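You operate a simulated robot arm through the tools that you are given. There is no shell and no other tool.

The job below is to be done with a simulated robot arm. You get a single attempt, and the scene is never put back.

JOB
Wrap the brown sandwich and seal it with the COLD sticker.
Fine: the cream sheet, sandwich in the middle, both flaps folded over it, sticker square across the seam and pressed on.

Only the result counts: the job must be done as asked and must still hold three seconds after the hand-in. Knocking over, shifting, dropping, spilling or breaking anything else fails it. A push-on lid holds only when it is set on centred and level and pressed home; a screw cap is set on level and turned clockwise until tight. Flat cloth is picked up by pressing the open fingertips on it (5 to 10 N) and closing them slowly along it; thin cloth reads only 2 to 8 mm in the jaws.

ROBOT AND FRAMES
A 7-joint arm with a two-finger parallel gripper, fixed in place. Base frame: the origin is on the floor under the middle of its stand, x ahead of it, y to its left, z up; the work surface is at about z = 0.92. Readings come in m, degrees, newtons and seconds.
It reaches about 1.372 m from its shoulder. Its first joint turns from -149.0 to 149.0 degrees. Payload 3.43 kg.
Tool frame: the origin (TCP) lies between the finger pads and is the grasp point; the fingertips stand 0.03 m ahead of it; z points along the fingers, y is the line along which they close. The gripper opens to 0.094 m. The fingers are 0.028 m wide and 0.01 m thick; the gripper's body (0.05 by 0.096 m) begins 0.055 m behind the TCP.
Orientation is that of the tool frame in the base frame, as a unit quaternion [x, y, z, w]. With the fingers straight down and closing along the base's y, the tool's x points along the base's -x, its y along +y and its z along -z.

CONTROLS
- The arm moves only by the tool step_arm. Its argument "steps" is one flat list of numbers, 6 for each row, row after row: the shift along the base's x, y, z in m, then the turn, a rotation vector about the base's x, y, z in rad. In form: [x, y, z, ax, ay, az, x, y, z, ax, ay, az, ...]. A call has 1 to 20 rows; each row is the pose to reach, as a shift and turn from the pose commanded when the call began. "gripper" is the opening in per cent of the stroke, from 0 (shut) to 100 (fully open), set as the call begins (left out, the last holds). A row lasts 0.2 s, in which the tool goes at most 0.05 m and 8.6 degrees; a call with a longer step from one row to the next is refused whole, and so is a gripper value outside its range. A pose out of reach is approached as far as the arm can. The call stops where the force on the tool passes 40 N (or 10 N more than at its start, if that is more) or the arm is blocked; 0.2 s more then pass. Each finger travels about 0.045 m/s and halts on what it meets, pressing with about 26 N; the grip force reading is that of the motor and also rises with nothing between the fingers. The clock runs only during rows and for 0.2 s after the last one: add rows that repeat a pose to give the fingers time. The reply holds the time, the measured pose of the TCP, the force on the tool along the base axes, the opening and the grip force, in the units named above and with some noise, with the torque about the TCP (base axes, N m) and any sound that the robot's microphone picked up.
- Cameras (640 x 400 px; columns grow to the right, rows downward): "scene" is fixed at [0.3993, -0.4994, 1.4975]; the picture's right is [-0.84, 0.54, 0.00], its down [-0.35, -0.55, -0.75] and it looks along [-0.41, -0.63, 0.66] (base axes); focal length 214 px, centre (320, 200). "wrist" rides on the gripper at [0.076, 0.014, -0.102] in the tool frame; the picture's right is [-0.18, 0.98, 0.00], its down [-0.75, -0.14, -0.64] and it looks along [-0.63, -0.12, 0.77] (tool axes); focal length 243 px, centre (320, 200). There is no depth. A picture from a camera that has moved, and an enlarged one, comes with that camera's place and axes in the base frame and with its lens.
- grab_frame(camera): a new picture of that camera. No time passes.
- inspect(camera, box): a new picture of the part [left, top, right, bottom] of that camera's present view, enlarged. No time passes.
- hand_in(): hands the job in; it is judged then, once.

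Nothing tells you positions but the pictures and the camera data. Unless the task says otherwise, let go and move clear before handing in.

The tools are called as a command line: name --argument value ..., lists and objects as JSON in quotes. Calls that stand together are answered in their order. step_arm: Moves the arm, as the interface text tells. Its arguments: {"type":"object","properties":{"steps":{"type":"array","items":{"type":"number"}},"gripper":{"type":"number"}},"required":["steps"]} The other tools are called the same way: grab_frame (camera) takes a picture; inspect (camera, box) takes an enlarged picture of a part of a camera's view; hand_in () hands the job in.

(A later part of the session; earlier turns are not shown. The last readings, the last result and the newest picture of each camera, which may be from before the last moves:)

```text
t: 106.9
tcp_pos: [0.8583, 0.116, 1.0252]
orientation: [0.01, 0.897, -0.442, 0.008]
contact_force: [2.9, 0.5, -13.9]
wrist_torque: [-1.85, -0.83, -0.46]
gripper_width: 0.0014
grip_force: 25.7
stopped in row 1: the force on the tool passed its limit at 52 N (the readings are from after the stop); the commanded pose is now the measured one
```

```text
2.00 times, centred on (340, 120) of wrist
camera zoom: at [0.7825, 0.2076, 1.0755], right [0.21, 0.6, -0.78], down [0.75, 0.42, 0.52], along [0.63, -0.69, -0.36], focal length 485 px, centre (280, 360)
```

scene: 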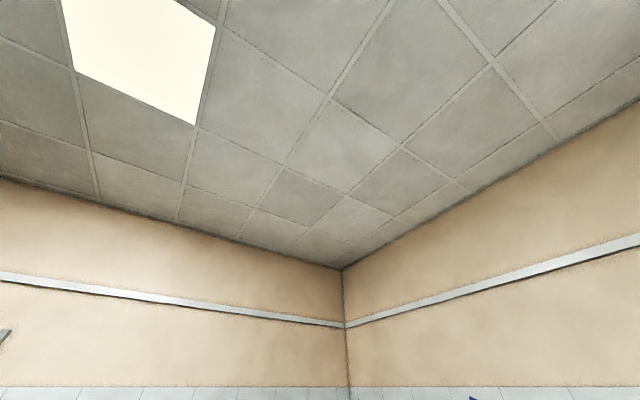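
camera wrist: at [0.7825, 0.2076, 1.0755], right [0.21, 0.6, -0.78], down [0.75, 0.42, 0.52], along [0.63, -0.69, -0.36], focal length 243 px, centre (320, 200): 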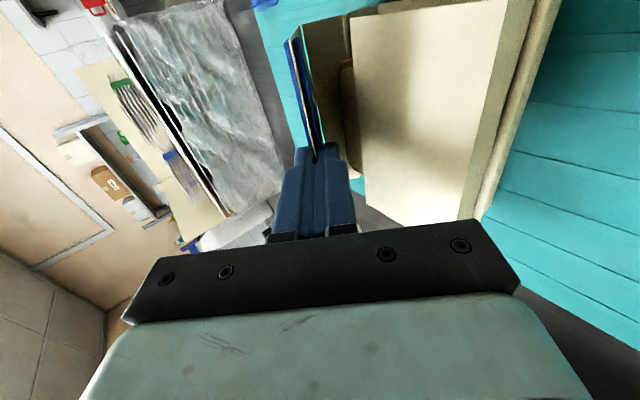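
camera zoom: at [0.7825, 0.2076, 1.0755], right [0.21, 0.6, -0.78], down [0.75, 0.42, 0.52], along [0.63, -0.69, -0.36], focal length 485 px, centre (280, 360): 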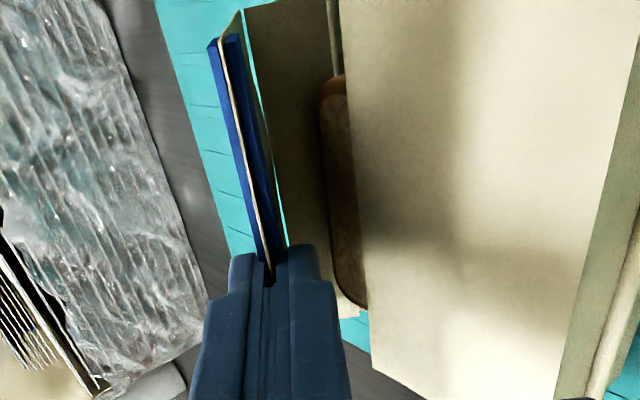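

The arm's own wrist limit shows up at about 51° of tilt (same reading as in my first tilt test), so this is as far as I can rotate. I'll ease back a few degrees to relieve it, keeping the flap held.

step_arm --steps '[0, -0.0025, 0.0015, 0.033, 0.005, 0.007, 0, -0.005, 0.003, 0.066, 0.01, 0.013, 0, -0.0075, 0.0045, 0.1, 0.016, 0.02, 0, -0.0075, 0.0045, 0.1, 0.016, 0.02]'

inspect --camera "wrist" --box '[180, 20, 500, 220]'

```text
t: 107.9
tcp_pos: [0.8575, 0.1095, 1.0267]
orientation: [-0.004, 0.918, -0.396, 0.003]
contact_force: [0.8, -0.1, 1.2]
wrist_torque: [-0.02, 0.04, -0.03]
gripper_width: 0.0019
grip_force: 26.3
```

```text
2.00 times, centred on (340, 120) of wrist
camera zoom: at [0.7815, 0.1932, 1.0894], right [0.18, 0.68, -0.72], down [0.75, 0.38, 0.54], along [0.64, -0.63, -0.44], focal length 485 px, centre (280, 360)
```

zoom: 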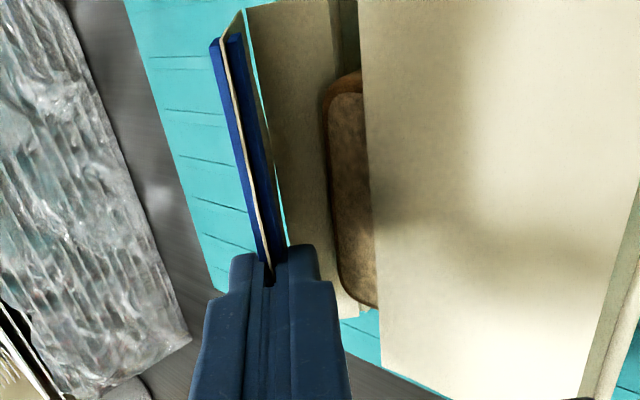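

Relieved, with the flap still held leaning inward about 45°. Gravity should carry it the rest of the way as with the first one, so I'll open the jaws slightly.

step_arm --steps '[0, 0, 0, 0, 0, 0, 0, 0, 0, 0, 0, 0]' --gripper 20

inspect --camera "wrist" --box '[180, 20, 500, 220]'

```text
t: 108.5
tcp_pos: [0.8575, 0.1097, 1.028]
orientation: [-0.004, 0.918, -0.397, 0.003]
contact_force: [-0.1, 0.1, 0.2]
wrist_torque: [0.0, 0.01, 0.01]
gripper_width: 0.0184
grip_force: 0.1
```

```text
2.00 times, centred on (340, 120) of wrist
camera zoom: at [0.7814, 0.1933, 1.0892], right [0.18, 0.67, -0.72], down [0.75, 0.38, 0.54], along [0.64, -0.63, -0.44], focal length 485 px, centre (280, 360)
```

zoom: 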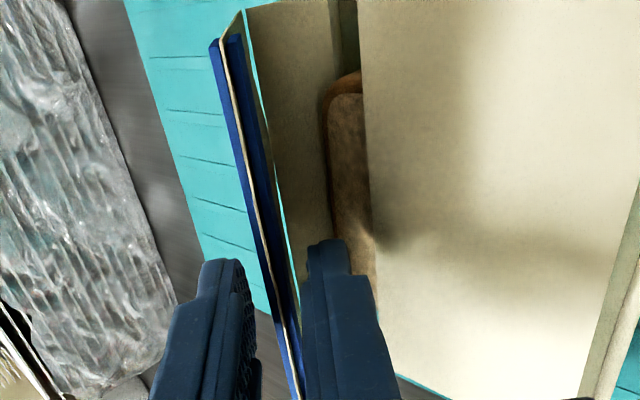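

The crease holds the flap where I left it, leaning over the sandwich. I'll back out, go upright, and then push it down flat from its outer side with closed fingers.

step_arm --steps '[0, 0.0109, 0.0103, 0, 0, 0, 0, 0.0218, 0.0206, 0, 0, 0, 0, 0.0328, 0.0309, 0, 0, 0, 0, 0.0328, 0.0309, 0, 0, 0]'

inspect --camera "wrist" --box '[180, 20, 500, 220]'

```text
t: 109.1
tcp_pos: [0.8607, 0.1328, 1.0508]
orientation: [-0.002, 0.918, -0.396, 0.009]
contact_force: [3.5, 2.6, -9.2]
wrist_torque: [-1.09, -0.63, -0.47]
gripper_width: 0.0188
grip_force: 0.0
stopped in row 3: the force on the tool passed its limit at 50 N (the readings are from after the stop); the commanded pose is now the measured one
```

```text
2.00 times, centred on (340, 120) of wrist
camera zoom: at [0.7839, 0.2164, 1.111], right [0.19, 0.68, -0.71], down [0.74, 0.38, 0.55], along [0.64, -0.63, -0.43], focal length 485 px, centre (280, 360)
```

zoom: 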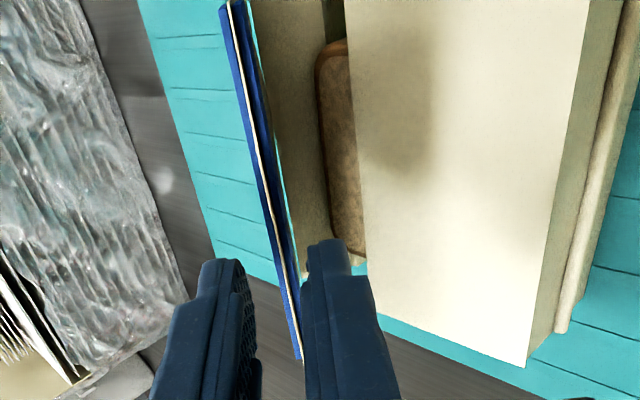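

Slipped past the flap's edge but touched the wrist limit again; rotating back to upright relieves it and moves the tips away from the flap.

step_arm --steps '[0, 0, 0, 0.06, 0, 0, 0, 0.003, 0.003, 0.16, 0, -0.005, 0, 0.006, 0.01, 0.29, 0, -0.01, 0, 0.01, 0.02, 0.42, 0, -0.014, 0, 0.01, 0.035, 0.55, 0, -0.014, 0, 0.01, 0.05, 0.68, 0, -0.014, 0, 0.01, 0.06, 0.815, 0, -0.014, 0, 0.01, 0.06, 0.815, 0, -0.014]'

grab_frame --camera "wrist"

inspect --camera "wrist" --box '[140, 0, 440, 188]'

```text
t: 110.9
tcp_pos: [0.8609, 0.1435, 1.1111]
orientation: [0.006, 1.0, 0.0, 0.006]
contact_force: [-0.4, 0.0, 0.1]
wrist_torque: [-0.01, -0.01, 0.0]
gripper_width: 0.0192
grip_force: 0.1
```

```text
taken
camera wrist: at [0.7842, 0.159, 1.2136], right [0.2, 0.98, 0.0], down [0.74, -0.15, 0.65], along [0.64, -0.13, -0.76], focal length 243 px, centre (320, 200)
```

wrist: 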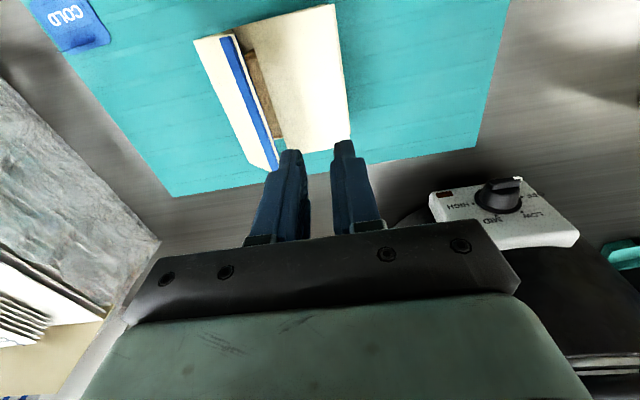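

```text
2.13 times, centred on (290, 94) of wrist
camera zoom: at [0.7842, 0.159, 1.2136], right [0.2, 0.98, 0.0], down [0.74, -0.15, 0.65], along [0.64, -0.13, -0.76], focal length 516 px, centre (384, 426)
```

zoom: 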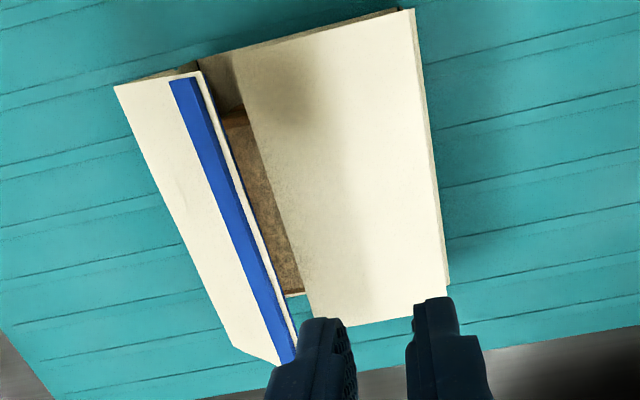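

The blue-edged flap leans over with the strip near its free edge. I'll close the fingers and bring them down on its outer face, following its arc down onto the sandwich.

step_arm --steps '[-0.002, -0.03, 0, 0, 0.006, 0.006, -0.004, -0.06, 0, 0, 0.012, 0.012, -0.005, -0.078, -0.01, 0, 0.012, 0.012, -0.005, -0.078, -0.03, 0, 0.012, 0.012, -0.005, -0.078, -0.046, 0, 0.012, 0.012, -0.005, -0.078, -0.046, 0, 0.012, 0.012]' --gripper 0

grab_frame --camera "wrist"

inspect --camera "wrist" --box '[220, 20, 460, 190]'

```text
t: 112.3
tcp_pos: [0.8569, 0.0646, 1.064]
orientation: [0.0, 1.0, 0.001, 0.0]
contact_force: [-0.5, 0.3, -0.1]
wrist_torque: [0.0, 0.01, -0.01]
gripper_width: 0.0002
grip_force: 25.9
```

```text
taken
camera wrist: at [0.7802, 0.079, 1.1681], right [0.18, 0.98, 0.0], down [0.75, -0.14, 0.64], along [0.63, -0.12, -0.77], focal length 243 px, centre (320, 200)
```

wrist: 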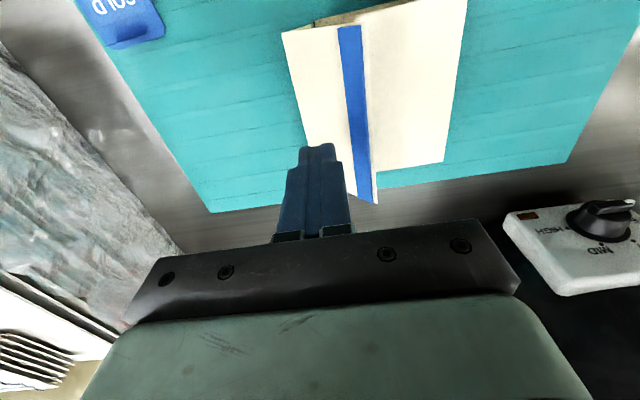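

```text
2.35 times, centred on (340, 105) of wrist
camera zoom: at [0.7802, 0.079, 1.1681], right [0.18, 0.98, 0.0], down [0.75, -0.14, 0.64], along [0.63, -0.12, -0.77], focal length 571 px, centre (273, 424)
```

zoom: 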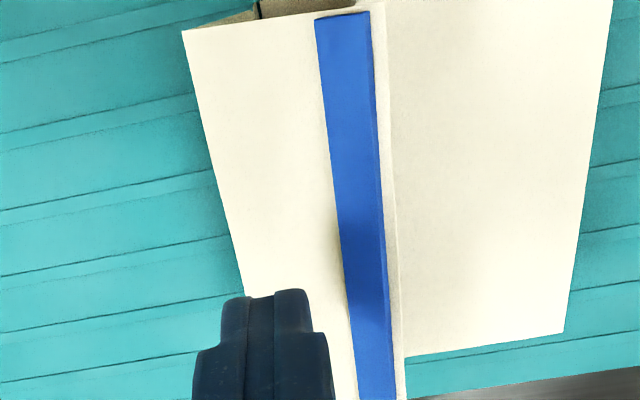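

The flap has sunk to about 30° by itself. I'll press it down with the closed fingertips, moving down and toward +y.

step_arm --steps '[0, 0.013, -0.012, 0, 0, 0, 0, 0.026, -0.024, 0, 0, 0, 0, 0.031, -0.032, 0, 0, 0, 0, 0.036, -0.04, 0, 0, 0, 0, 0.041, -0.047, 0, 0, 0, 0, 0.041, -0.047, 0, 0, 0]'

inspect --camera "wrist" --box '[200, 0, 440, 180]'

```text
t: 113.7
tcp_pos: [0.8555, 0.1063, 1.0171]
orientation: [0.0, 1.0, 0.001, 0.0]
contact_force: [-1.1, 0.0, -0.3]
wrist_torque: [-0.03, 0.0, 0.02]
gripper_width: 0.0
grip_force: 25.6
```

```text
2.22 times, centred on (320, 90) of wrist
camera zoom: at [0.7808, 0.1206, 1.1214], right [0.18, 0.98, 0.0], down [0.75, -0.14, 0.64], along [0.63, -0.12, -0.77], focal length 539 px, centre (320, 444)
```

zoom: 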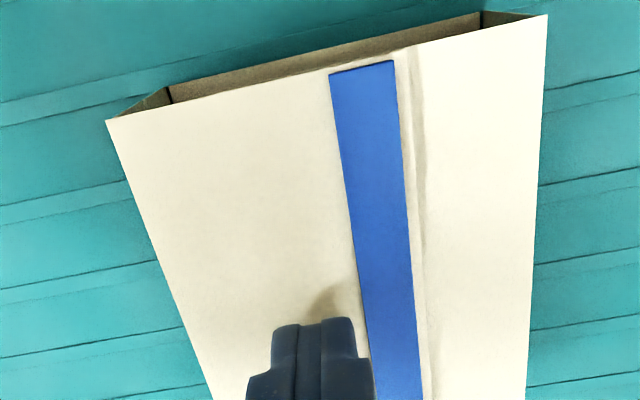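

Nearly flat now. Pressing the last few millimetres gently.

step_arm --steps '[0, 0.003, -0.003, 0, 0, 0, 0, 0.005, -0.006, 0, 0, 0, 0, 0.006, -0.009, 0, 0, 0, 0, 0.006, -0.011, 0, 0, 0, 0, 0.006, -0.011, 0, 0, 0]'

inspect --camera "wrist" --box '[200, 0, 440, 180]'

```text
t: 114.9
tcp_pos: [0.8562, 0.1115, 1.0103]
orientation: [0.0, 1.0, 0.0, 0.001]
contact_force: [2.0, 1.7, 34.8]
wrist_torque: [0.04, 0.02, 0.0]
gripper_width: 0.0
grip_force: 25.7
```

```text
2.22 times, centred on (320, 90) of wrist
camera zoom: at [0.7808, 0.1262, 1.1135], right [0.18, 0.98, 0.0], down [0.75, -0.14, 0.64], along [0.63, -0.12, -0.77], focal length 539 px, centre (320, 444)
```

zoom: 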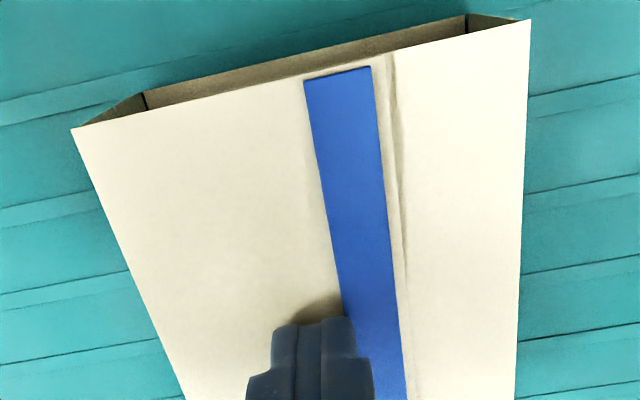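

The flap is pressed flat (about 35 N, a bit more than needed). I'll lift off and see whether it stays.

step_arm --steps '[0, 0, 0.002, 0, 0, 0, 0, 0, 0.01, 0, 0, 0, 0, 0, 0.04, 0, 0, 0, 0, -0.02, 0.08, 0, 0, 0, 0, -0.03, 0.105, 0, 0, 0, 0, -0.03, 0.105, 0, 0, 0]'

grab_frame --camera "wrist"

inspect --camera "wrist" --box '[220, 0, 460, 150]'

```text
t: 116.3
tcp_pos: [0.857, 0.079, 1.1123]
orientation: [0.001, 1.0, -0.001, -0.001]
contact_force: [-0.1, -0.7, 0.6]
wrist_torque: [0.01, 0.03, -0.01]
gripper_width: 0.0
grip_force: 25.6
```

```text
taken
camera wrist: at [0.7808, 0.0942, 1.2163], right [0.18, 0.98, 0.0], down [0.75, -0.14, 0.64], along [0.63, -0.12, -0.77], focal length 243 px, centre (320, 200)
```

wrist: 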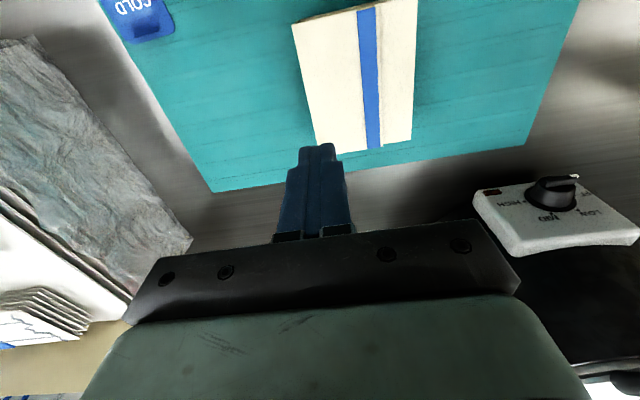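

```text
2.67 times, centred on (340, 75) of wrist
camera zoom: at [0.7808, 0.0942, 1.2163], right [0.18, 0.98, 0.0], down [0.75, -0.14, 0.64], along [0.63, -0.12, -0.77], focal length 647 px, centre (267, 533)
```

zoom: 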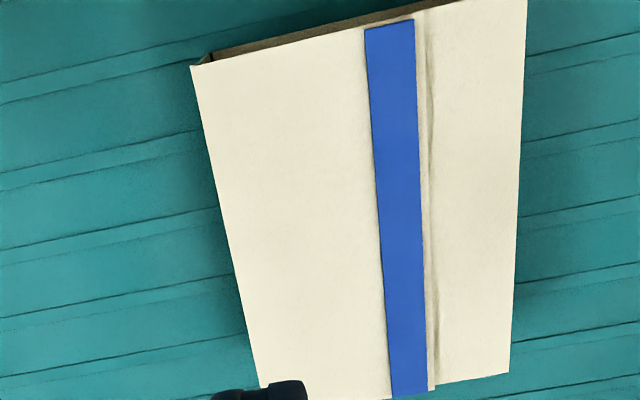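

The wrap is closed: both flaps lie flat and stay, with the seam along y≈0.1385 (just past the blue strip), x 0.795–0.916. Next the COLD sticker: I'll go and look at it closely.

step_arm --steps '[-0.02, -0.035, 0, 0, 0, 0, -0.04, -0.07, 0, 0, 0, 0, -0.06, -0.105, 0, 0, 0, 0, -0.08, -0.14, -0.01, 0, 0, 0, -0.086, -0.152, -0.025, 0, 0, 0, -0.086, -0.152, -0.03, 0, 0, 0]' --gripper 40

grab_frame --camera "wrist"

inspect --camera "wrist" --box '[220, 30, 380, 130]'

```text
t: 117.7
tcp_pos: [0.7699, -0.0716, 1.0813]
orientation: [0.0, 1.0, 0.0, 0.0]
contact_force: [0.6, 0.0, 0.7]
wrist_torque: [-0.01, 0.06, 0.0]
gripper_width: 0.0376
grip_force: 0.0
```

```text
taken
camera wrist: at [0.6945, -0.0575, 1.1845], right [0.18, 0.98, 0.0], down [0.75, -0.14, 0.64], along [0.63, -0.12, -0.77], focal length 243 px, centre (320, 200)
```

wrist: 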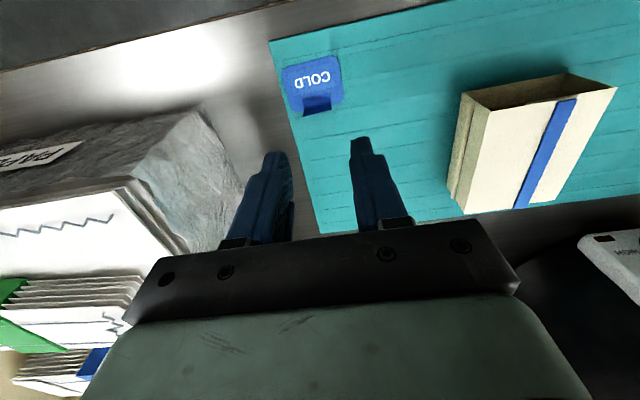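

```text
4.00 times, centred on (300, 80) of wrist
camera zoom: at [0.6945, -0.0575, 1.1845], right [0.18, 0.98, 0.0], down [0.75, -0.14, 0.64], along [0.63, -0.12, -0.77], focal length 970 px, centre (400, 680)
```

zoom: 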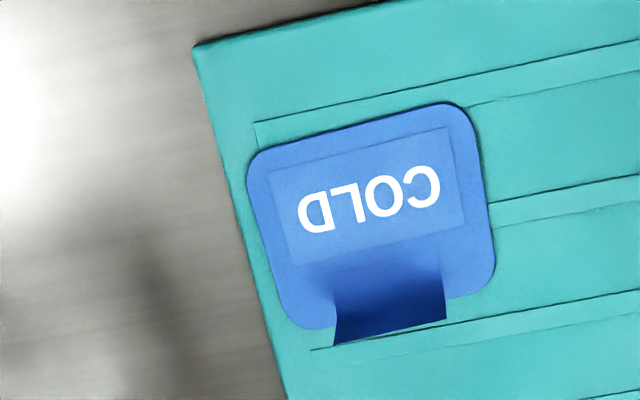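

The COLD sticker measures about 4.4 by 5.8 cm, centred near (0.760, -0.077), squared to the axes, with a tab about 2.7 cm wide standing up 3 cm at x≈0.773, y≈-0.075. I'll turn the tool -90° so the fingers close along x, then check alignment over the tab.

step_arm --steps '[0, 0, 0.01, 0, 0, -0.14, 0, 0, 0.02, 0, 0, -0.28, 0, 0, 0.02, 0, 0, -0.42, 0, 0, 0.02, 0, 0, -0.56, 0, 0, 0.02, 0, 0, -0.7, 0, 0, 0.02, 0, 0, -0.84, 0, 0, 0.02, 0, 0, -0.98, 0, 0, 0.02, 0, 0, -1.12, 0, 0, 0.02, 0, 0, -1.26, 0, 0, 0.02, 0, 0, -1.4, 0, 0, 0.02, 0, 0, -1.53, 0, 0, 0.02, 0, 0, -1.5708, 0, 0, 0.02, 0, 0, -1.5708]'

grab_frame --camera "wrist"

inspect --camera "wrist" --box '[240, 80, 400, 180]'

```text
t: 120.5
tcp_pos: [0.7689, -0.0704, 1.1017]
orientation: [0.708, 0.706, 0.001, -0.001]
contact_force: [0.2, 0.3, 0.0]
wrist_torque: [0.0, 0.02, 0.01]
gripper_width: 0.0375
grip_force: 0.1
```

```text
taken
camera wrist: at [0.7848, 0.0068, 1.2058], right [0.98, -0.19, 0.0], down [-0.14, -0.75, 0.64], along [-0.12, -0.63, -0.77], focal length 243 px, centre (320, 200)
```

wrist: 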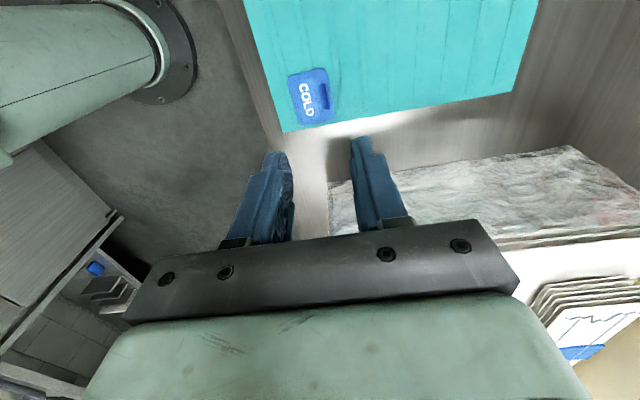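

```text
4.00 times, centred on (320, 130) of wrist
camera zoom: at [0.7848, 0.0068, 1.2058], right [0.98, -0.19, 0.0], down [-0.14, -0.75, 0.64], along [-0.12, -0.63, -0.77], focal length 970 px, centre (320, 480)
```

zoom: 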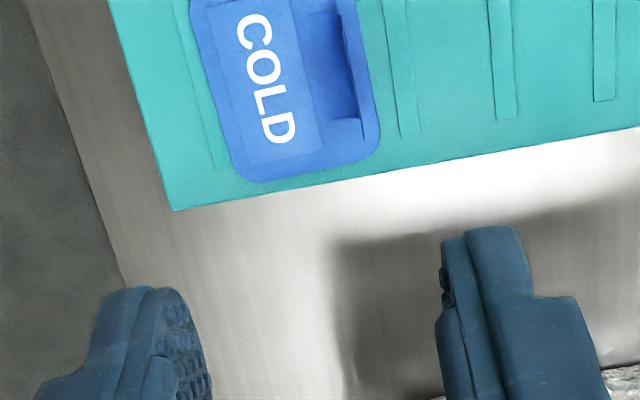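

inspect --camera "wrist" --box '[260, 50, 372, 120]'

inspect --camera "wrist" --box '[272, 60, 352, 135]'

```text
5.71 times, centred on (316, 85) of wrist
camera zoom: at [0.7848, 0.0068, 1.2058], right [0.98, -0.19, 0.0], down [-0.14, -0.75, 0.64], along [-0.12, -0.63, -0.77], focal length 1386 px, centre (343, 857)
```

zoom: 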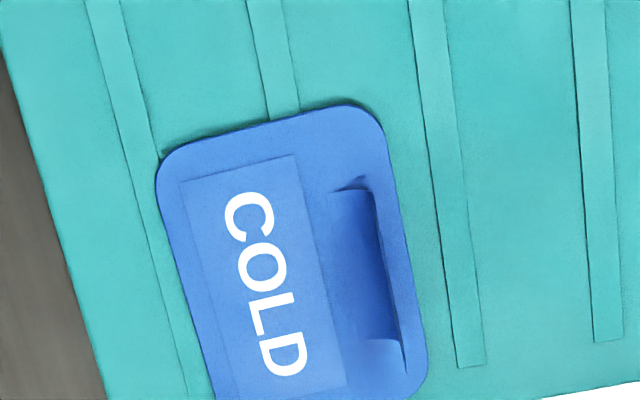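

```text
5.33 times, centred on (312, 98) of wrist
camera zoom: at [0.7848, 0.0068, 1.2058], right [0.98, -0.19, 0.0], down [-0.14, -0.75, 0.64], along [-0.12, -0.63, -0.77], focal length 1294 px, centre (363, 747)
```

zoom: 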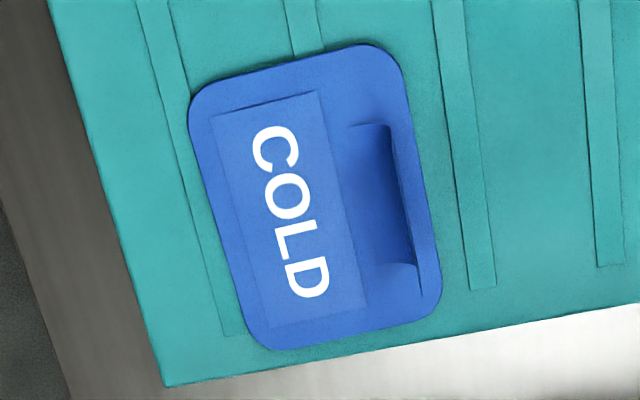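

Clear view of the sticker and its tab. I'll lower partway, offset to +y, so the camera looks along the tab edge-on and I can measure how much it leans.

step_arm --steps '[0.003, 0.015, -0.03, 0, 0, 0, 0.006, 0.03, -0.06, 0, 0, 0, 0.006, 0.042, -0.085, 0, 0, 0, 0.006, 0.042, -0.1, 0, 0, 0, 0.006, 0.042, -0.1, 0, 0, 0]' --gripper 50

inspect --camera "wrist" --box '[230, 110, 390, 210]'

```text
t: 121.7
tcp_pos: [0.7753, -0.0312, 1.0001]
orientation: [0.707, 0.707, -0.001, 0.0]
contact_force: [-0.2, 0.2, -0.2]
wrist_torque: [0.03, 0.01, -0.01]
gripper_width: 0.047
grip_force: 0.1
```

```text
4.00 times, centred on (310, 160) of wrist
camera zoom: at [0.7912, 0.0464, 1.1038], right [0.98, -0.18, 0.0], down [-0.14, -0.75, 0.64], along [-0.12, -0.63, -0.77], focal length 970 px, centre (360, 360)
```

zoom: 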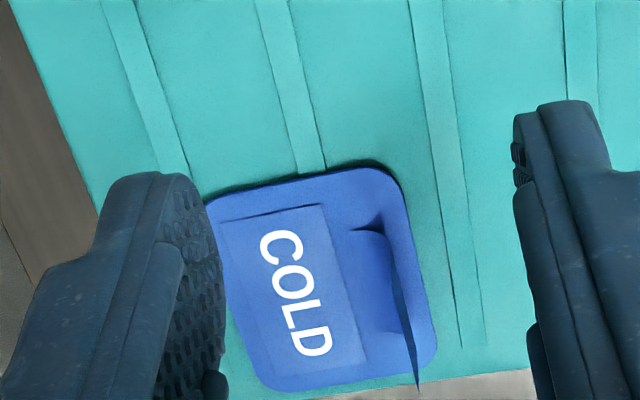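

The tab's upright part is nearly vertical, at x≈0.776, from z≈0.929 to 0.953, centred at y≈-0.078. I'll move over it and lower with the fingers open on either side.

step_arm --steps '[0.001, -0.016, 0, 0, 0, 0, 0.001, -0.032, 0, 0, 0, 0, 0.001, -0.048, 0, 0, 0, 0, 0.001, -0.048, -0.015, 0, 0, 0, 0.001, -0.048, -0.028, 0, 0, 0, 0.001, -0.048, -0.028, 0, 0, 0]'

grab_frame --camera "wrist"

inspect --camera "wrist" --box '[230, 90, 410, 210]'

```text
t: 123.1
tcp_pos: [0.777, -0.0765, 0.9764]
orientation: [0.707, 0.708, 0.0, 0.0]
contact_force: [0.4, 0.3, 0.8]
wrist_torque: [0.04, 0.01, -0.01]
gripper_width: 0.0468
grip_force: 0.0
```

```text
taken
camera wrist: at [0.7927, -0.0013, 1.0794], right [0.98, -0.18, 0.0], down [-0.14, -0.75, 0.64], along [-0.12, -0.63, -0.77], focal length 243 px, centre (320, 200)
```

wrist: 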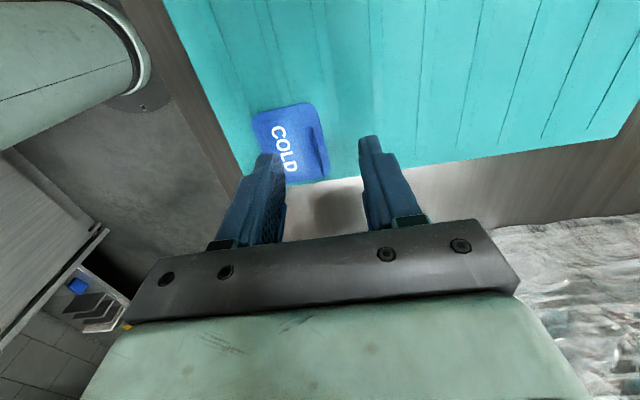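

```text
3.33 times, centred on (320, 150) of wrist
camera zoom: at [0.7927, -0.0013, 1.0794], right [0.98, -0.18, 0.0], down [-0.14, -0.75, 0.64], along [-0.12, -0.63, -0.77], focal length 809 px, centre (320, 367)
```

zoom: 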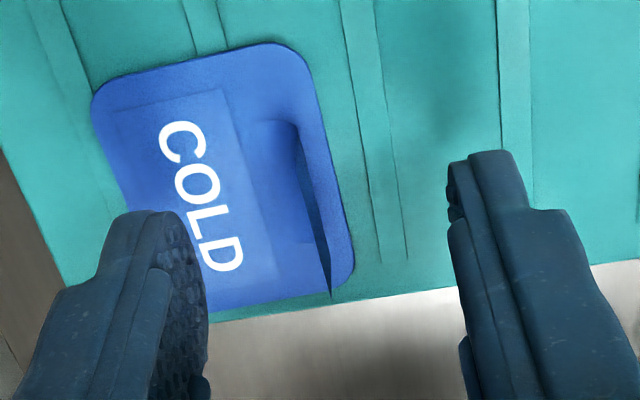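

The tab is centred between the fingers within about 1 mm. Lowering the last 1.4 cm and closing on it.

step_arm --steps '[-0.001, 0, -0.005, 0, 0, 0, -0.001, 0, -0.01, 0, 0, 0, -0.001, 0, -0.013, 0, 0, 0, -0.001, 0, -0.013, 0, 0, 0]'

inspect --camera "wrist" --box '[230, 90, 410, 210]'

```text
t: 124.1
tcp_pos: [0.777, -0.076, 0.9611]
orientation: [0.707, 0.707, 0.0, 0.0]
contact_force: [-0.4, -0.1, 0.7]
wrist_torque: [0.0, -0.03, -0.01]
gripper_width: 0.047
grip_force: 0.0
```

```text
3.33 times, centred on (320, 150) of wrist
camera zoom: at [0.7913, 0.0, 1.0647], right [0.98, -0.18, 0.0], down [-0.14, -0.75, 0.64], along [-0.12, -0.63, -0.77], focal length 809 px, centre (320, 367)
```

zoom: 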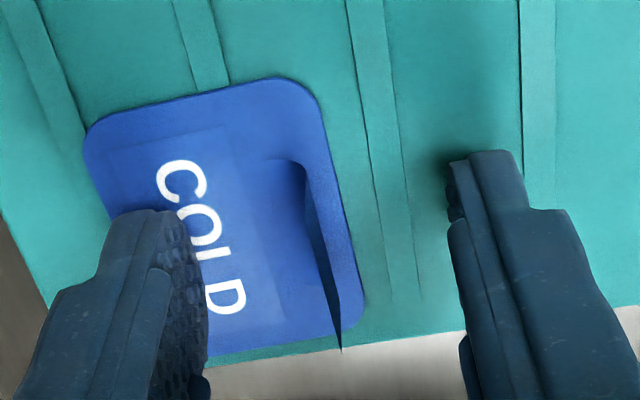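

Tab is centred and the tips are just above the card. Closing gently.

step_arm --steps '[0, 0, 0, 0, 0, 0, 0, 0, 0, 0, 0, 0]' --gripper 15

step_arm --steps '[0, 0, 0, 0, 0, 0, 0, 0, 0, 0, 0, 0, 0, 0, 0, 0, 0, 0]' --gripper 0

inspect --camera "wrist" --box '[230, 90, 410, 210]'

```text
t: 124.7
tcp_pos: [0.7759, -0.0757, 0.9602]
orientation: [0.707, 0.707, 0.0, 0.0]
contact_force: [-0.5, -0.2, -0.4]
wrist_torque: [0.01, 0.0, 0.0]
gripper_width: 0.014
grip_force: 0.0
```

```text
t: 125.5
tcp_pos: [0.7765, -0.0746, 0.9593]
orientation: [0.707, 0.707, 0.0, 0.001]
contact_force: [-0.3, 0.3, -0.9]
wrist_torque: [0.01, -0.01, 0.04]
gripper_width: 0.0036
grip_force: 25.6
```

```text
3.33 times, centred on (320, 150) of wrist
camera zoom: at [0.7913, 0.0, 1.0647], right [0.98, -0.18, 0.0], down [-0.14, -0.75, 0.64], along [-0.12, -0.63, -0.77], focal length 809 px, centre (320, 367)
```

zoom: 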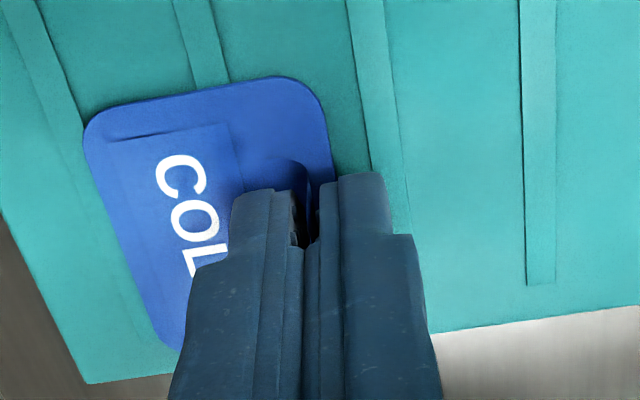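

The tab is gripped (3.6 mm). Lifting slowly to peel the sticker off its card.

step_arm --steps '[0, 0, 0.003, 0, 0, 0, 0, 0, 0.006, 0, 0, 0, 0, 0, 0.01, 0, 0, 0, 0, 0, 0.015, 0, 0, 0, 0, 0, 0.015, 0, 0, 0]'

grab_frame --camera "wrist"

inspect --camera "wrist" --box '[230, 90, 410, 210]'

```text
t: 126.7
tcp_pos: [0.7753, -0.0765, 0.9768]
orientation: [0.707, 0.707, 0.0, 0.0]
contact_force: [0.4, 0.1, -1.5]
wrist_torque: [-0.01, 0.03, -0.01]
gripper_width: 0.0036
grip_force: 25.6
```

```text
taken
camera wrist: at [0.7914, 0.0004, 1.0795], right [0.98, -0.18, 0.0], down [-0.14, -0.75, 0.64], along [-0.12, -0.63, -0.77], focal length 243 px, centre (320, 200)
```

wrist: 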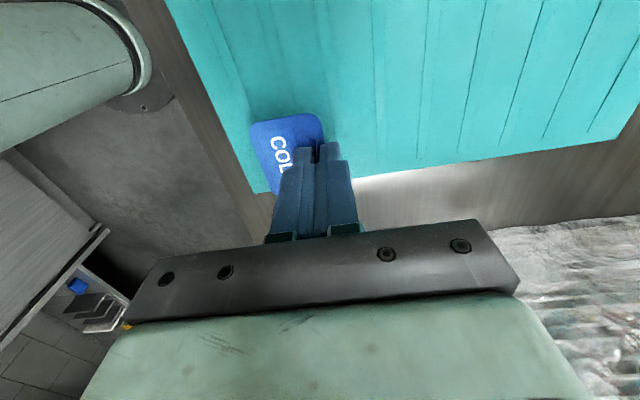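

```text
3.33 times, centred on (320, 150) of wrist
camera zoom: at [0.7914, 0.0004, 1.0795], right [0.98, -0.18, 0.0], down [-0.14, -0.75, 0.64], along [-0.12, -0.63, -0.77], focal length 809 px, centre (320, 367)
```

zoom: 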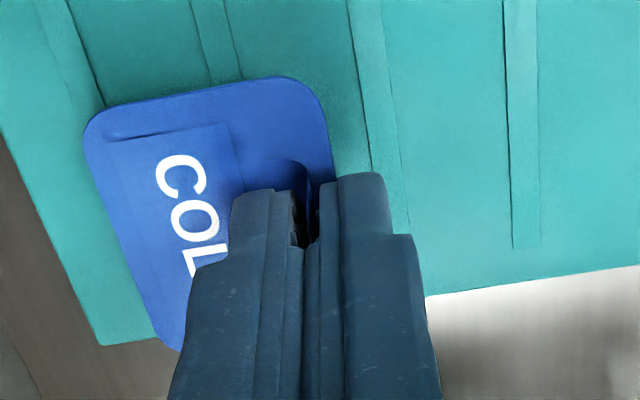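

The whole COLD sticker came up, level and rigid with the fingers; its centre is about 1.7 cm to the -x side of the grip. I'll raise it and carry it above the package's seam.

step_arm --steps '[0, 0, 0.03, 0, 0, 0, 0, 0, 0.07, 0, 0, 0, 0, 0, 0.11, 0, 0, 0, 0.01, 0.03, 0.12, 0, 0, 0, 0.025, 0.07, 0.12, 0, 0, 0, 0.04, 0.11, 0.12, 0, 0, 0, 0.06, 0.15, 0.12, 0, 0, 0, 0.08, 0.19, 0.12, 0, 0, 0, 0.097, 0.215, 0.12, 0, 0, 0, 0.097, 0.215, 0.12, 0, 0, 0]'

grab_frame --camera "wrist"

inspect --camera "wrist" --box '[220, 40, 420, 200]'

```text
t: 128.9
tcp_pos: [0.8722, 0.1387, 1.098]
orientation: [0.707, 0.708, 0.0, 0.0]
contact_force: [0.6, 0.4, 0.2]
wrist_torque: [-0.04, 0.0, 0.01]
gripper_width: 0.0034
grip_force: 26.3
```

```text
taken
camera wrist: at [0.8881, 0.2144, 1.2027], right [0.98, -0.18, 0.0], down [-0.14, -0.75, 0.64], along [-0.12, -0.63, -0.77], focal length 243 px, centre (320, 200)
```

wrist: 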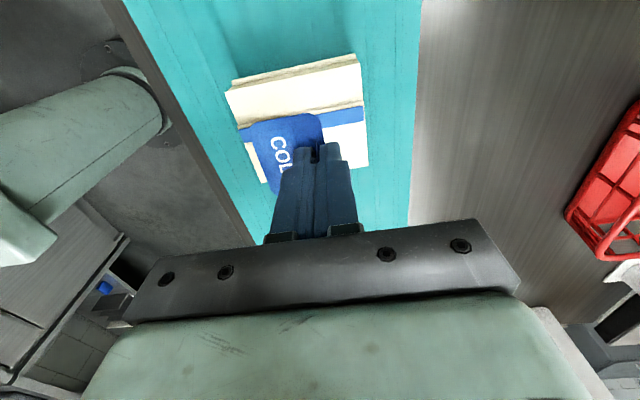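

```text
2.50 times, centred on (320, 120) of wrist
camera zoom: at [0.8881, 0.2144, 1.2027], right [0.98, -0.18, 0.0], down [-0.14, -0.75, 0.64], along [-0.12, -0.63, -0.77], focal length 606 px, centre (320, 400)
```

zoom: 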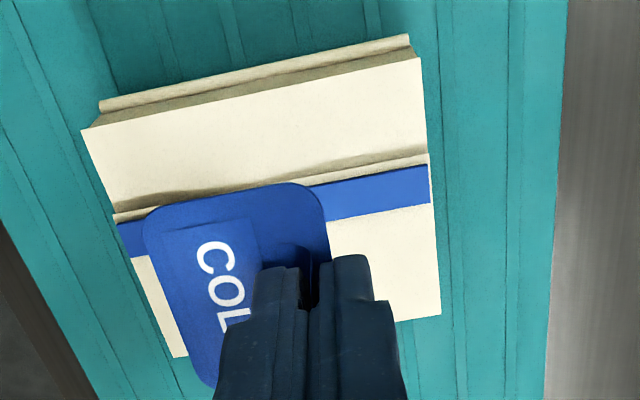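

The sticker hovers above the seam, parallel to it. Compared in the same picture, the sticker centre needs to shift about 3 mm in -x and 2 mm in -y; I'll do that and lower to just above the package.

step_arm --steps '[-0.0015, -0.001, -0.015, 0, 0, 0, -0.003, -0.002, -0.03, 0, 0, 0, -0.003, -0.002, -0.045, 0, 0, 0, -0.003, -0.002, -0.06, 0, 0, 0, -0.003, -0.002, -0.07, 0, 0, 0, -0.003, -0.002, -0.07, 0, 0, 0]'

inspect --camera "wrist" --box '[200, 20, 440, 200]'

```text
t: 130.3
tcp_pos: [0.8699, 0.1365, 1.0255]
orientation: [0.707, 0.707, 0.0, 0.0]
contact_force: [0.0, 0.7, 0.6]
wrist_torque: [-0.02, 0.0, -0.01]
gripper_width: 0.0032
grip_force: 26.0
```

```text
2.22 times, centred on (320, 110) of wrist
camera zoom: at [0.8855, 0.2117, 1.1299], right [0.98, -0.18, 0.0], down [-0.14, -0.75, 0.64], along [-0.12, -0.63, -0.77], focal length 539 px, centre (320, 400)
```

zoom: 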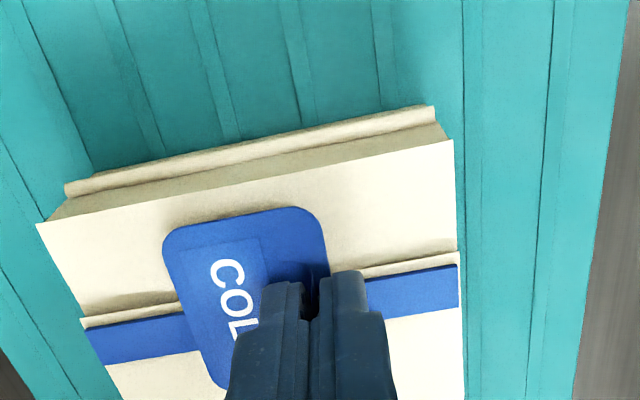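

Sticker and seam are aligned within 1 mm in both directions. Lowering gently to contact.

step_arm --steps '[0, -0.001, -0.003, 0, 0, 0, 0, -0.001, -0.005, 0, 0, 0, 0, -0.001, -0.007, 0, 0, 0, 0, -0.001, -0.008, 0, 0, 0, 0, -0.001, -0.008, 0, 0, 0]'

inspect --camera "wrist" --box '[200, 20, 440, 200]'

```text
t: 131.5
tcp_pos: [0.8693, 0.1347, 1.0178]
orientation: [0.707, 0.707, 0.0, 0.001]
contact_force: [0.7, -0.1, -0.7]
wrist_torque: [0.0, 0.01, 0.0]
gripper_width: 0.0036
grip_force: 26.2
```

```text
2.22 times, centred on (320, 110) of wrist
camera zoom: at [0.8849, 0.2115, 1.122], right [0.98, -0.18, 0.0], down [-0.14, -0.75, 0.64], along [-0.12, -0.63, -0.77], focal length 539 px, centre (320, 400)
```

zoom: 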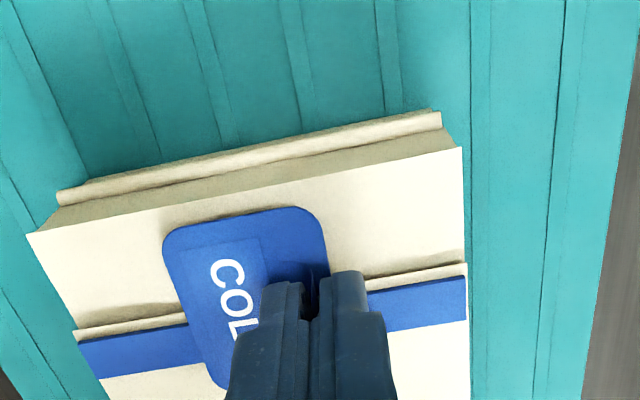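

Still aligned, about 2 mm above. Continuing in 1 mm steps.

step_arm --steps '[0, 0, -0.001, 0, 0, 0, 0, 0, -0.002, 0, 0, 0, 0, 0, -0.002, 0, 0, 0]'

step_arm --steps '[0, 0, -0.001, 0, 0, 0, 0, 0, -0.001, 0, 0, 0]'

```text
t: 132.3
tcp_pos: [0.8701, 0.1346, 1.0163]
orientation: [0.707, 0.707, 0.0, -0.001]
contact_force: [-0.3, 1.3, 5.6]
wrist_torque: [-0.05, 0.06, 0.01]
gripper_width: 0.0034
grip_force: 25.9
```

```text
t: 132.9
tcp_pos: [0.8697, 0.134, 1.0163]
orientation: [0.707, 0.707, 0.0, 0.0]
contact_force: [0.6, -0.4, 13.9]
wrist_torque: [-0.18, 0.1, 0.0]
gripper_width: 0.0034
grip_force: 25.4
```

The sticker is down across the seam with about 14 N. I'll release the tab, rise, and check it before pressing it on.

step_arm --steps '[0, 0, 0, 0, 0, 0, 0, 0, 0, 0, 0, 0, 0, 0, 0, 0, 0, 0]' --gripper 20

step_arm --steps '[0, 0, 0.005, 0, 0, 0, 0, 0, 0.015, 0, 0, 0, 0, 0, 0.04, 0, 0, 0, 0, 0.02, 0.07, 0, 0, 0, 0, 0.05, 0.09, 0, 0, 0, 0, 0.05, 0.09, 0, 0, 0]'

grab_frame --camera "wrist"

inspect --camera "wrist" --box '[220, 20, 420, 170]'

```text
t: 133.7
tcp_pos: [0.8686, 0.1347, 1.0149]
orientation: [0.708, 0.707, -0.001, -0.001]
contact_force: [0.7, -0.5, 0.7]
wrist_torque: [-0.03, -0.01, 0.0]
gripper_width: 0.0187
grip_force: 0.1
```

```text
t: 135.1
tcp_pos: [0.8667, 0.1854, 1.1032]
orientation: [0.707, 0.707, -0.001, -0.001]
contact_force: [0.0, -0.1, -0.7]
wrist_torque: [0.01, -0.02, -0.02]
gripper_width: 0.0185
grip_force: 0.1
```

```text
taken
camera wrist: at [0.8819, 0.2623, 1.2066], right [0.98, -0.18, 0.0], down [-0.14, -0.75, 0.64], along [-0.12, -0.63, -0.77], focal length 243 px, centre (320, 200)
```

wrist: 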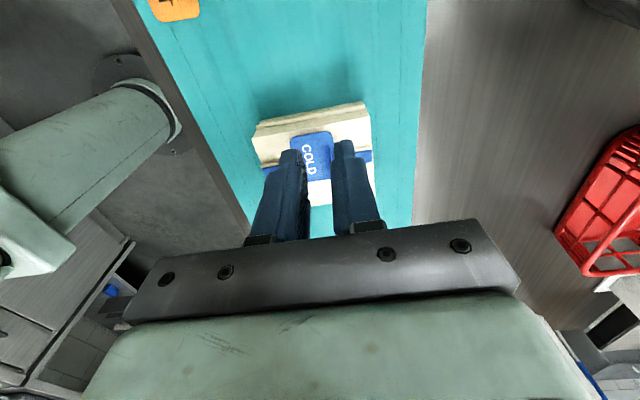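

```text
2.67 times, centred on (320, 95) of wrist
camera zoom: at [0.8819, 0.2623, 1.2066], right [0.98, -0.18, 0.0], down [-0.14, -0.75, 0.64], along [-0.12, -0.63, -0.77], focal length 647 px, centre (320, 480)
```

zoom: 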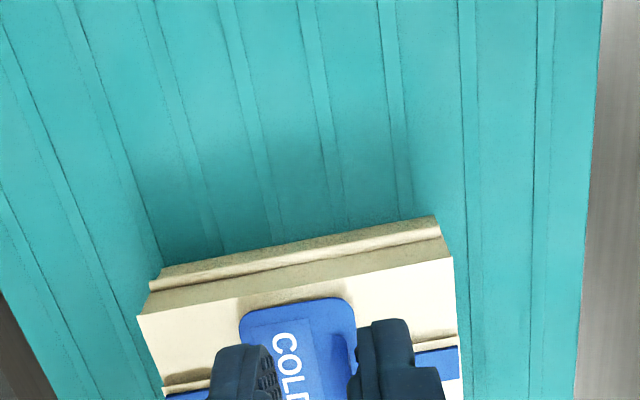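

The sticker stays on the seam. I'll shift for a clear view of it before pressing.

step_arm --steps '[0, -0.03, 0.015, 0, 0, 0, 0, -0.06, 0.03, 0, 0, 0, 0, -0.075, 0.035, 0, 0, 0, 0, -0.075, 0.035, 0, 0, 0]' --gripper 60

grab_frame --camera "wrist"

inspect --camera "wrist" --box '[220, 0, 420, 150]'

```text
t: 136.1
tcp_pos: [0.8692, 0.1091, 1.1405]
orientation: [0.707, 0.707, -0.001, -0.001]
contact_force: [-0.1, -0.5, -0.3]
wrist_torque: [-0.02, -0.01, 0.0]
gripper_width: 0.0566
grip_force: 0.0
```

```text
taken
camera wrist: at [0.8841, 0.1852, 1.2436], right [0.98, -0.18, 0.0], down [-0.14, -0.75, 0.64], along [-0.12, -0.63, -0.77], focal length 243 px, centre (320, 200)
```

wrist: 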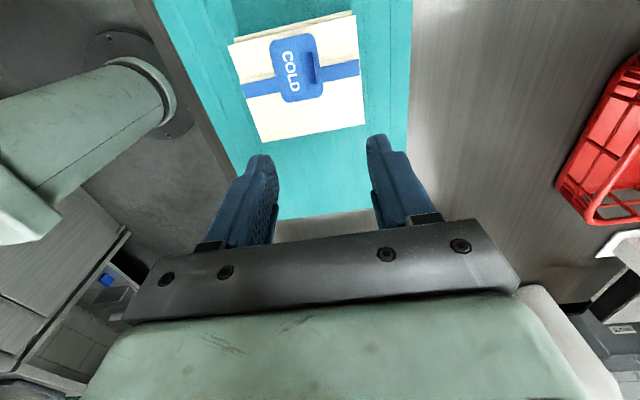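

```text
2.67 times, centred on (320, 75) of wrist
camera zoom: at [0.8841, 0.1852, 1.2436], right [0.98, -0.18, 0.0], down [-0.14, -0.75, 0.64], along [-0.12, -0.63, -0.77], focal length 647 px, centre (320, 533)
```

zoom: 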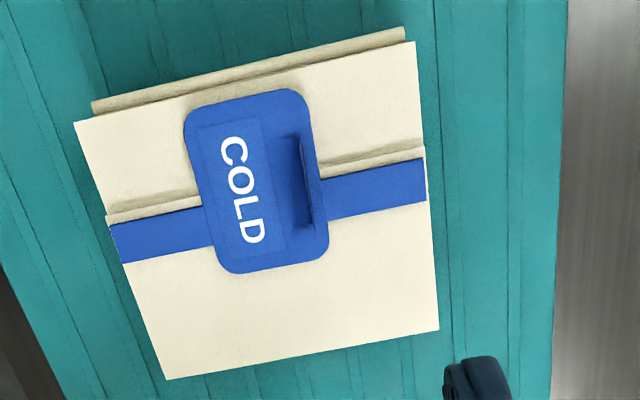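

The sticker sits square and centred across the seam. Now I'll close the fingers and press it on firmly beside the tab.

step_arm --steps '[-0.01, 0.012, -0.01, 0, 0, 0, -0.0217, 0.025, -0.03, 0, 0, 0, -0.0217, 0.025, -0.06, 0, 0, 0, -0.0217, 0.025, -0.09, 0, 0, 0, -0.0217, 0.025, -0.115, 0, 0, 0, -0.0217, 0.025, -0.124, 0, 0, 0, -0.0217, 0.025, -0.124, 0, 0, 0]' --gripper 0

inspect --camera "wrist" --box '[200, 40, 440, 220]'

```text
t: 137.7
tcp_pos: [0.8487, 0.1356, 1.0161]
orientation: [0.708, 0.707, 0.0, 0.0]
contact_force: [0.0, 0.0, -0.2]
wrist_torque: [0.03, 0.01, -0.04]
gripper_width: 0.0001
grip_force: 26.0
```

```text
2.22 times, centred on (320, 130) of wrist
camera zoom: at [0.8644, 0.2114, 1.1208], right [0.98, -0.18, 0.0], down [-0.14, -0.75, 0.64], along [-0.12, -0.63, -0.77], focal length 539 px, centre (320, 356)
```

zoom: 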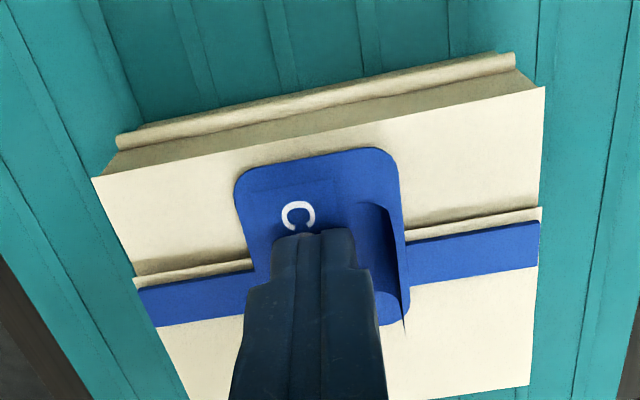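

The closed fingertips are over the sticker body, clear of the tab. Pressing down in small steps.

step_arm --steps '[0, 0, -0.002, 0, 0, 0, 0, 0, -0.004, 0, 0, 0, 0, 0, -0.006, 0, 0, 0, 0, 0, -0.0065, 0, 0, 0, 0, 0, -0.0065, 0, 0, 0]'

```text
t: 138.7
tcp_pos: [0.8477, 0.1346, 1.0132]
orientation: [0.707, 0.707, 0.001, 0.002]
contact_force: [-1.7, -0.9, 19.0]
wrist_torque: [-0.16, 0.05, -0.02]
gripper_width: 0.0
grip_force: 26.2
stopped in row 4: the force on the tool passed its limit at 42 N (the readings are from after the stop); the commanded pose is now the measured one
```

Pressed on (peak about 42 N, now about 19 N). I'll hold it for a moment, then press lightly on each side of the seam too.

step_arm --steps '[0, 0, 0, 0, 0, 0, 0, 0, 0, 0, 0, 0, 0, 0, 0, 0, 0, 0, 0, 0, 0, 0, 0, 0]'

step_arm --steps '[0, 0, 0.002, 0, 0, 0, 0, 0, 0.01, 0, 0, 0, 0, 0, 0.04, 0, 0, 0, 0.005, -0.015, 0.08, 0, 0, 0, 0.02, -0.025, 0.12, 0, 0, 0, 0.02, -0.025, 0.12, 0, 0, 0]'

grab_frame --camera "wrist"

inspect --camera "wrist" --box '[220, 0, 420, 150]'

```text
t: 139.7
tcp_pos: [0.8494, 0.1353, 1.0128]
orientation: [0.707, 0.707, 0.003, 0.001]
contact_force: [-1.5, -0.3, 29.6]
wrist_torque: [-0.22, 0.02, 0.02]
gripper_width: 0.0
grip_force: 26.1
```

```text
t: 141.1
tcp_pos: [0.8716, 0.1128, 1.1321]
orientation: [0.707, 0.707, 0.001, 0.0]
contact_force: [0.1, 1.0, -0.1]
wrist_torque: [0.01, 0.0, -0.02]
gripper_width: 0.0
grip_force: 26.1
```

```text
taken
camera wrist: at [0.8853, 0.189, 1.2371], right [0.98, -0.18, 0.0], down [-0.14, -0.75, 0.64], along [-0.12, -0.63, -0.77], focal length 243 px, centre (320, 200)
```

wrist: 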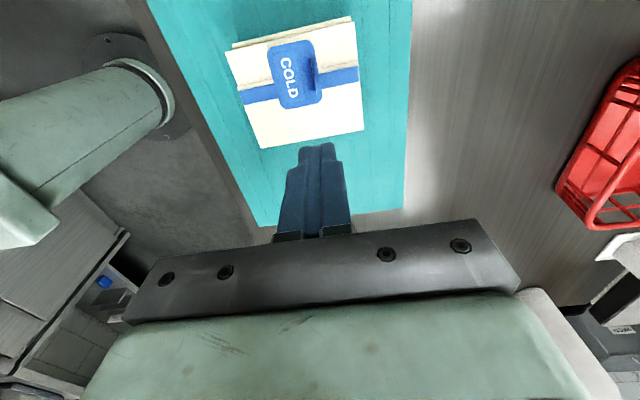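

```text
2.67 times, centred on (320, 75) of wrist
camera zoom: at [0.8853, 0.189, 1.2371], right [0.98, -0.18, 0.0], down [-0.14, -0.75, 0.64], along [-0.12, -0.63, -0.77], focal length 647 px, centre (320, 533)
```

zoom: 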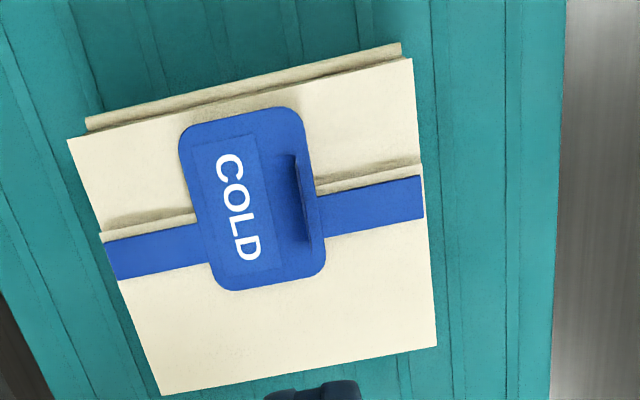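

The sticker remains square and centred after pressing. I'll give its +y half a gentle extra press so it contacts the lower flap as well.

step_arm --steps '[-0.01, 0.02, -0.01, 0, 0, 0, -0.0197, 0.0404, -0.03, 0, 0, 0, -0.0197, 0.0404, -0.06, 0, 0, 0, -0.0197, 0.0404, -0.09, 0, 0, 0, -0.0197, 0.0404, -0.11, 0, 0, 0, -0.0197, 0.0404, -0.1165, 0, 0, 0, -0.0197, 0.0404, -0.1185, 0, 0, 0, -0.0197, 0.0404, -0.1185, 0, 0, 0]'

step_arm --steps '[0, 0, -0.001, 0, 0, 0, 0, 0, -0.002, 0, 0, 0, 0, 0, -0.002, 0, 0, 0]'

```text
t: 142.9
tcp_pos: [0.8483, 0.1523, 1.0136]
orientation: [0.707, 0.707, 0.002, 0.001]
contact_force: [-3.4, 5.5, 12.8]
wrist_torque: [-0.02, 0.12, -0.02]
gripper_width: 0.0001
grip_force: 25.8
```

```text
t: 143.7
tcp_pos: [0.8477, 0.1522, 1.0119]
orientation: [0.707, 0.707, 0.003, 0.002]
contact_force: [4.3, 12.8, 35.0]
wrist_torque: [-0.12, -0.13, 0.09]
gripper_width: 0.0002
grip_force: 26.0
```

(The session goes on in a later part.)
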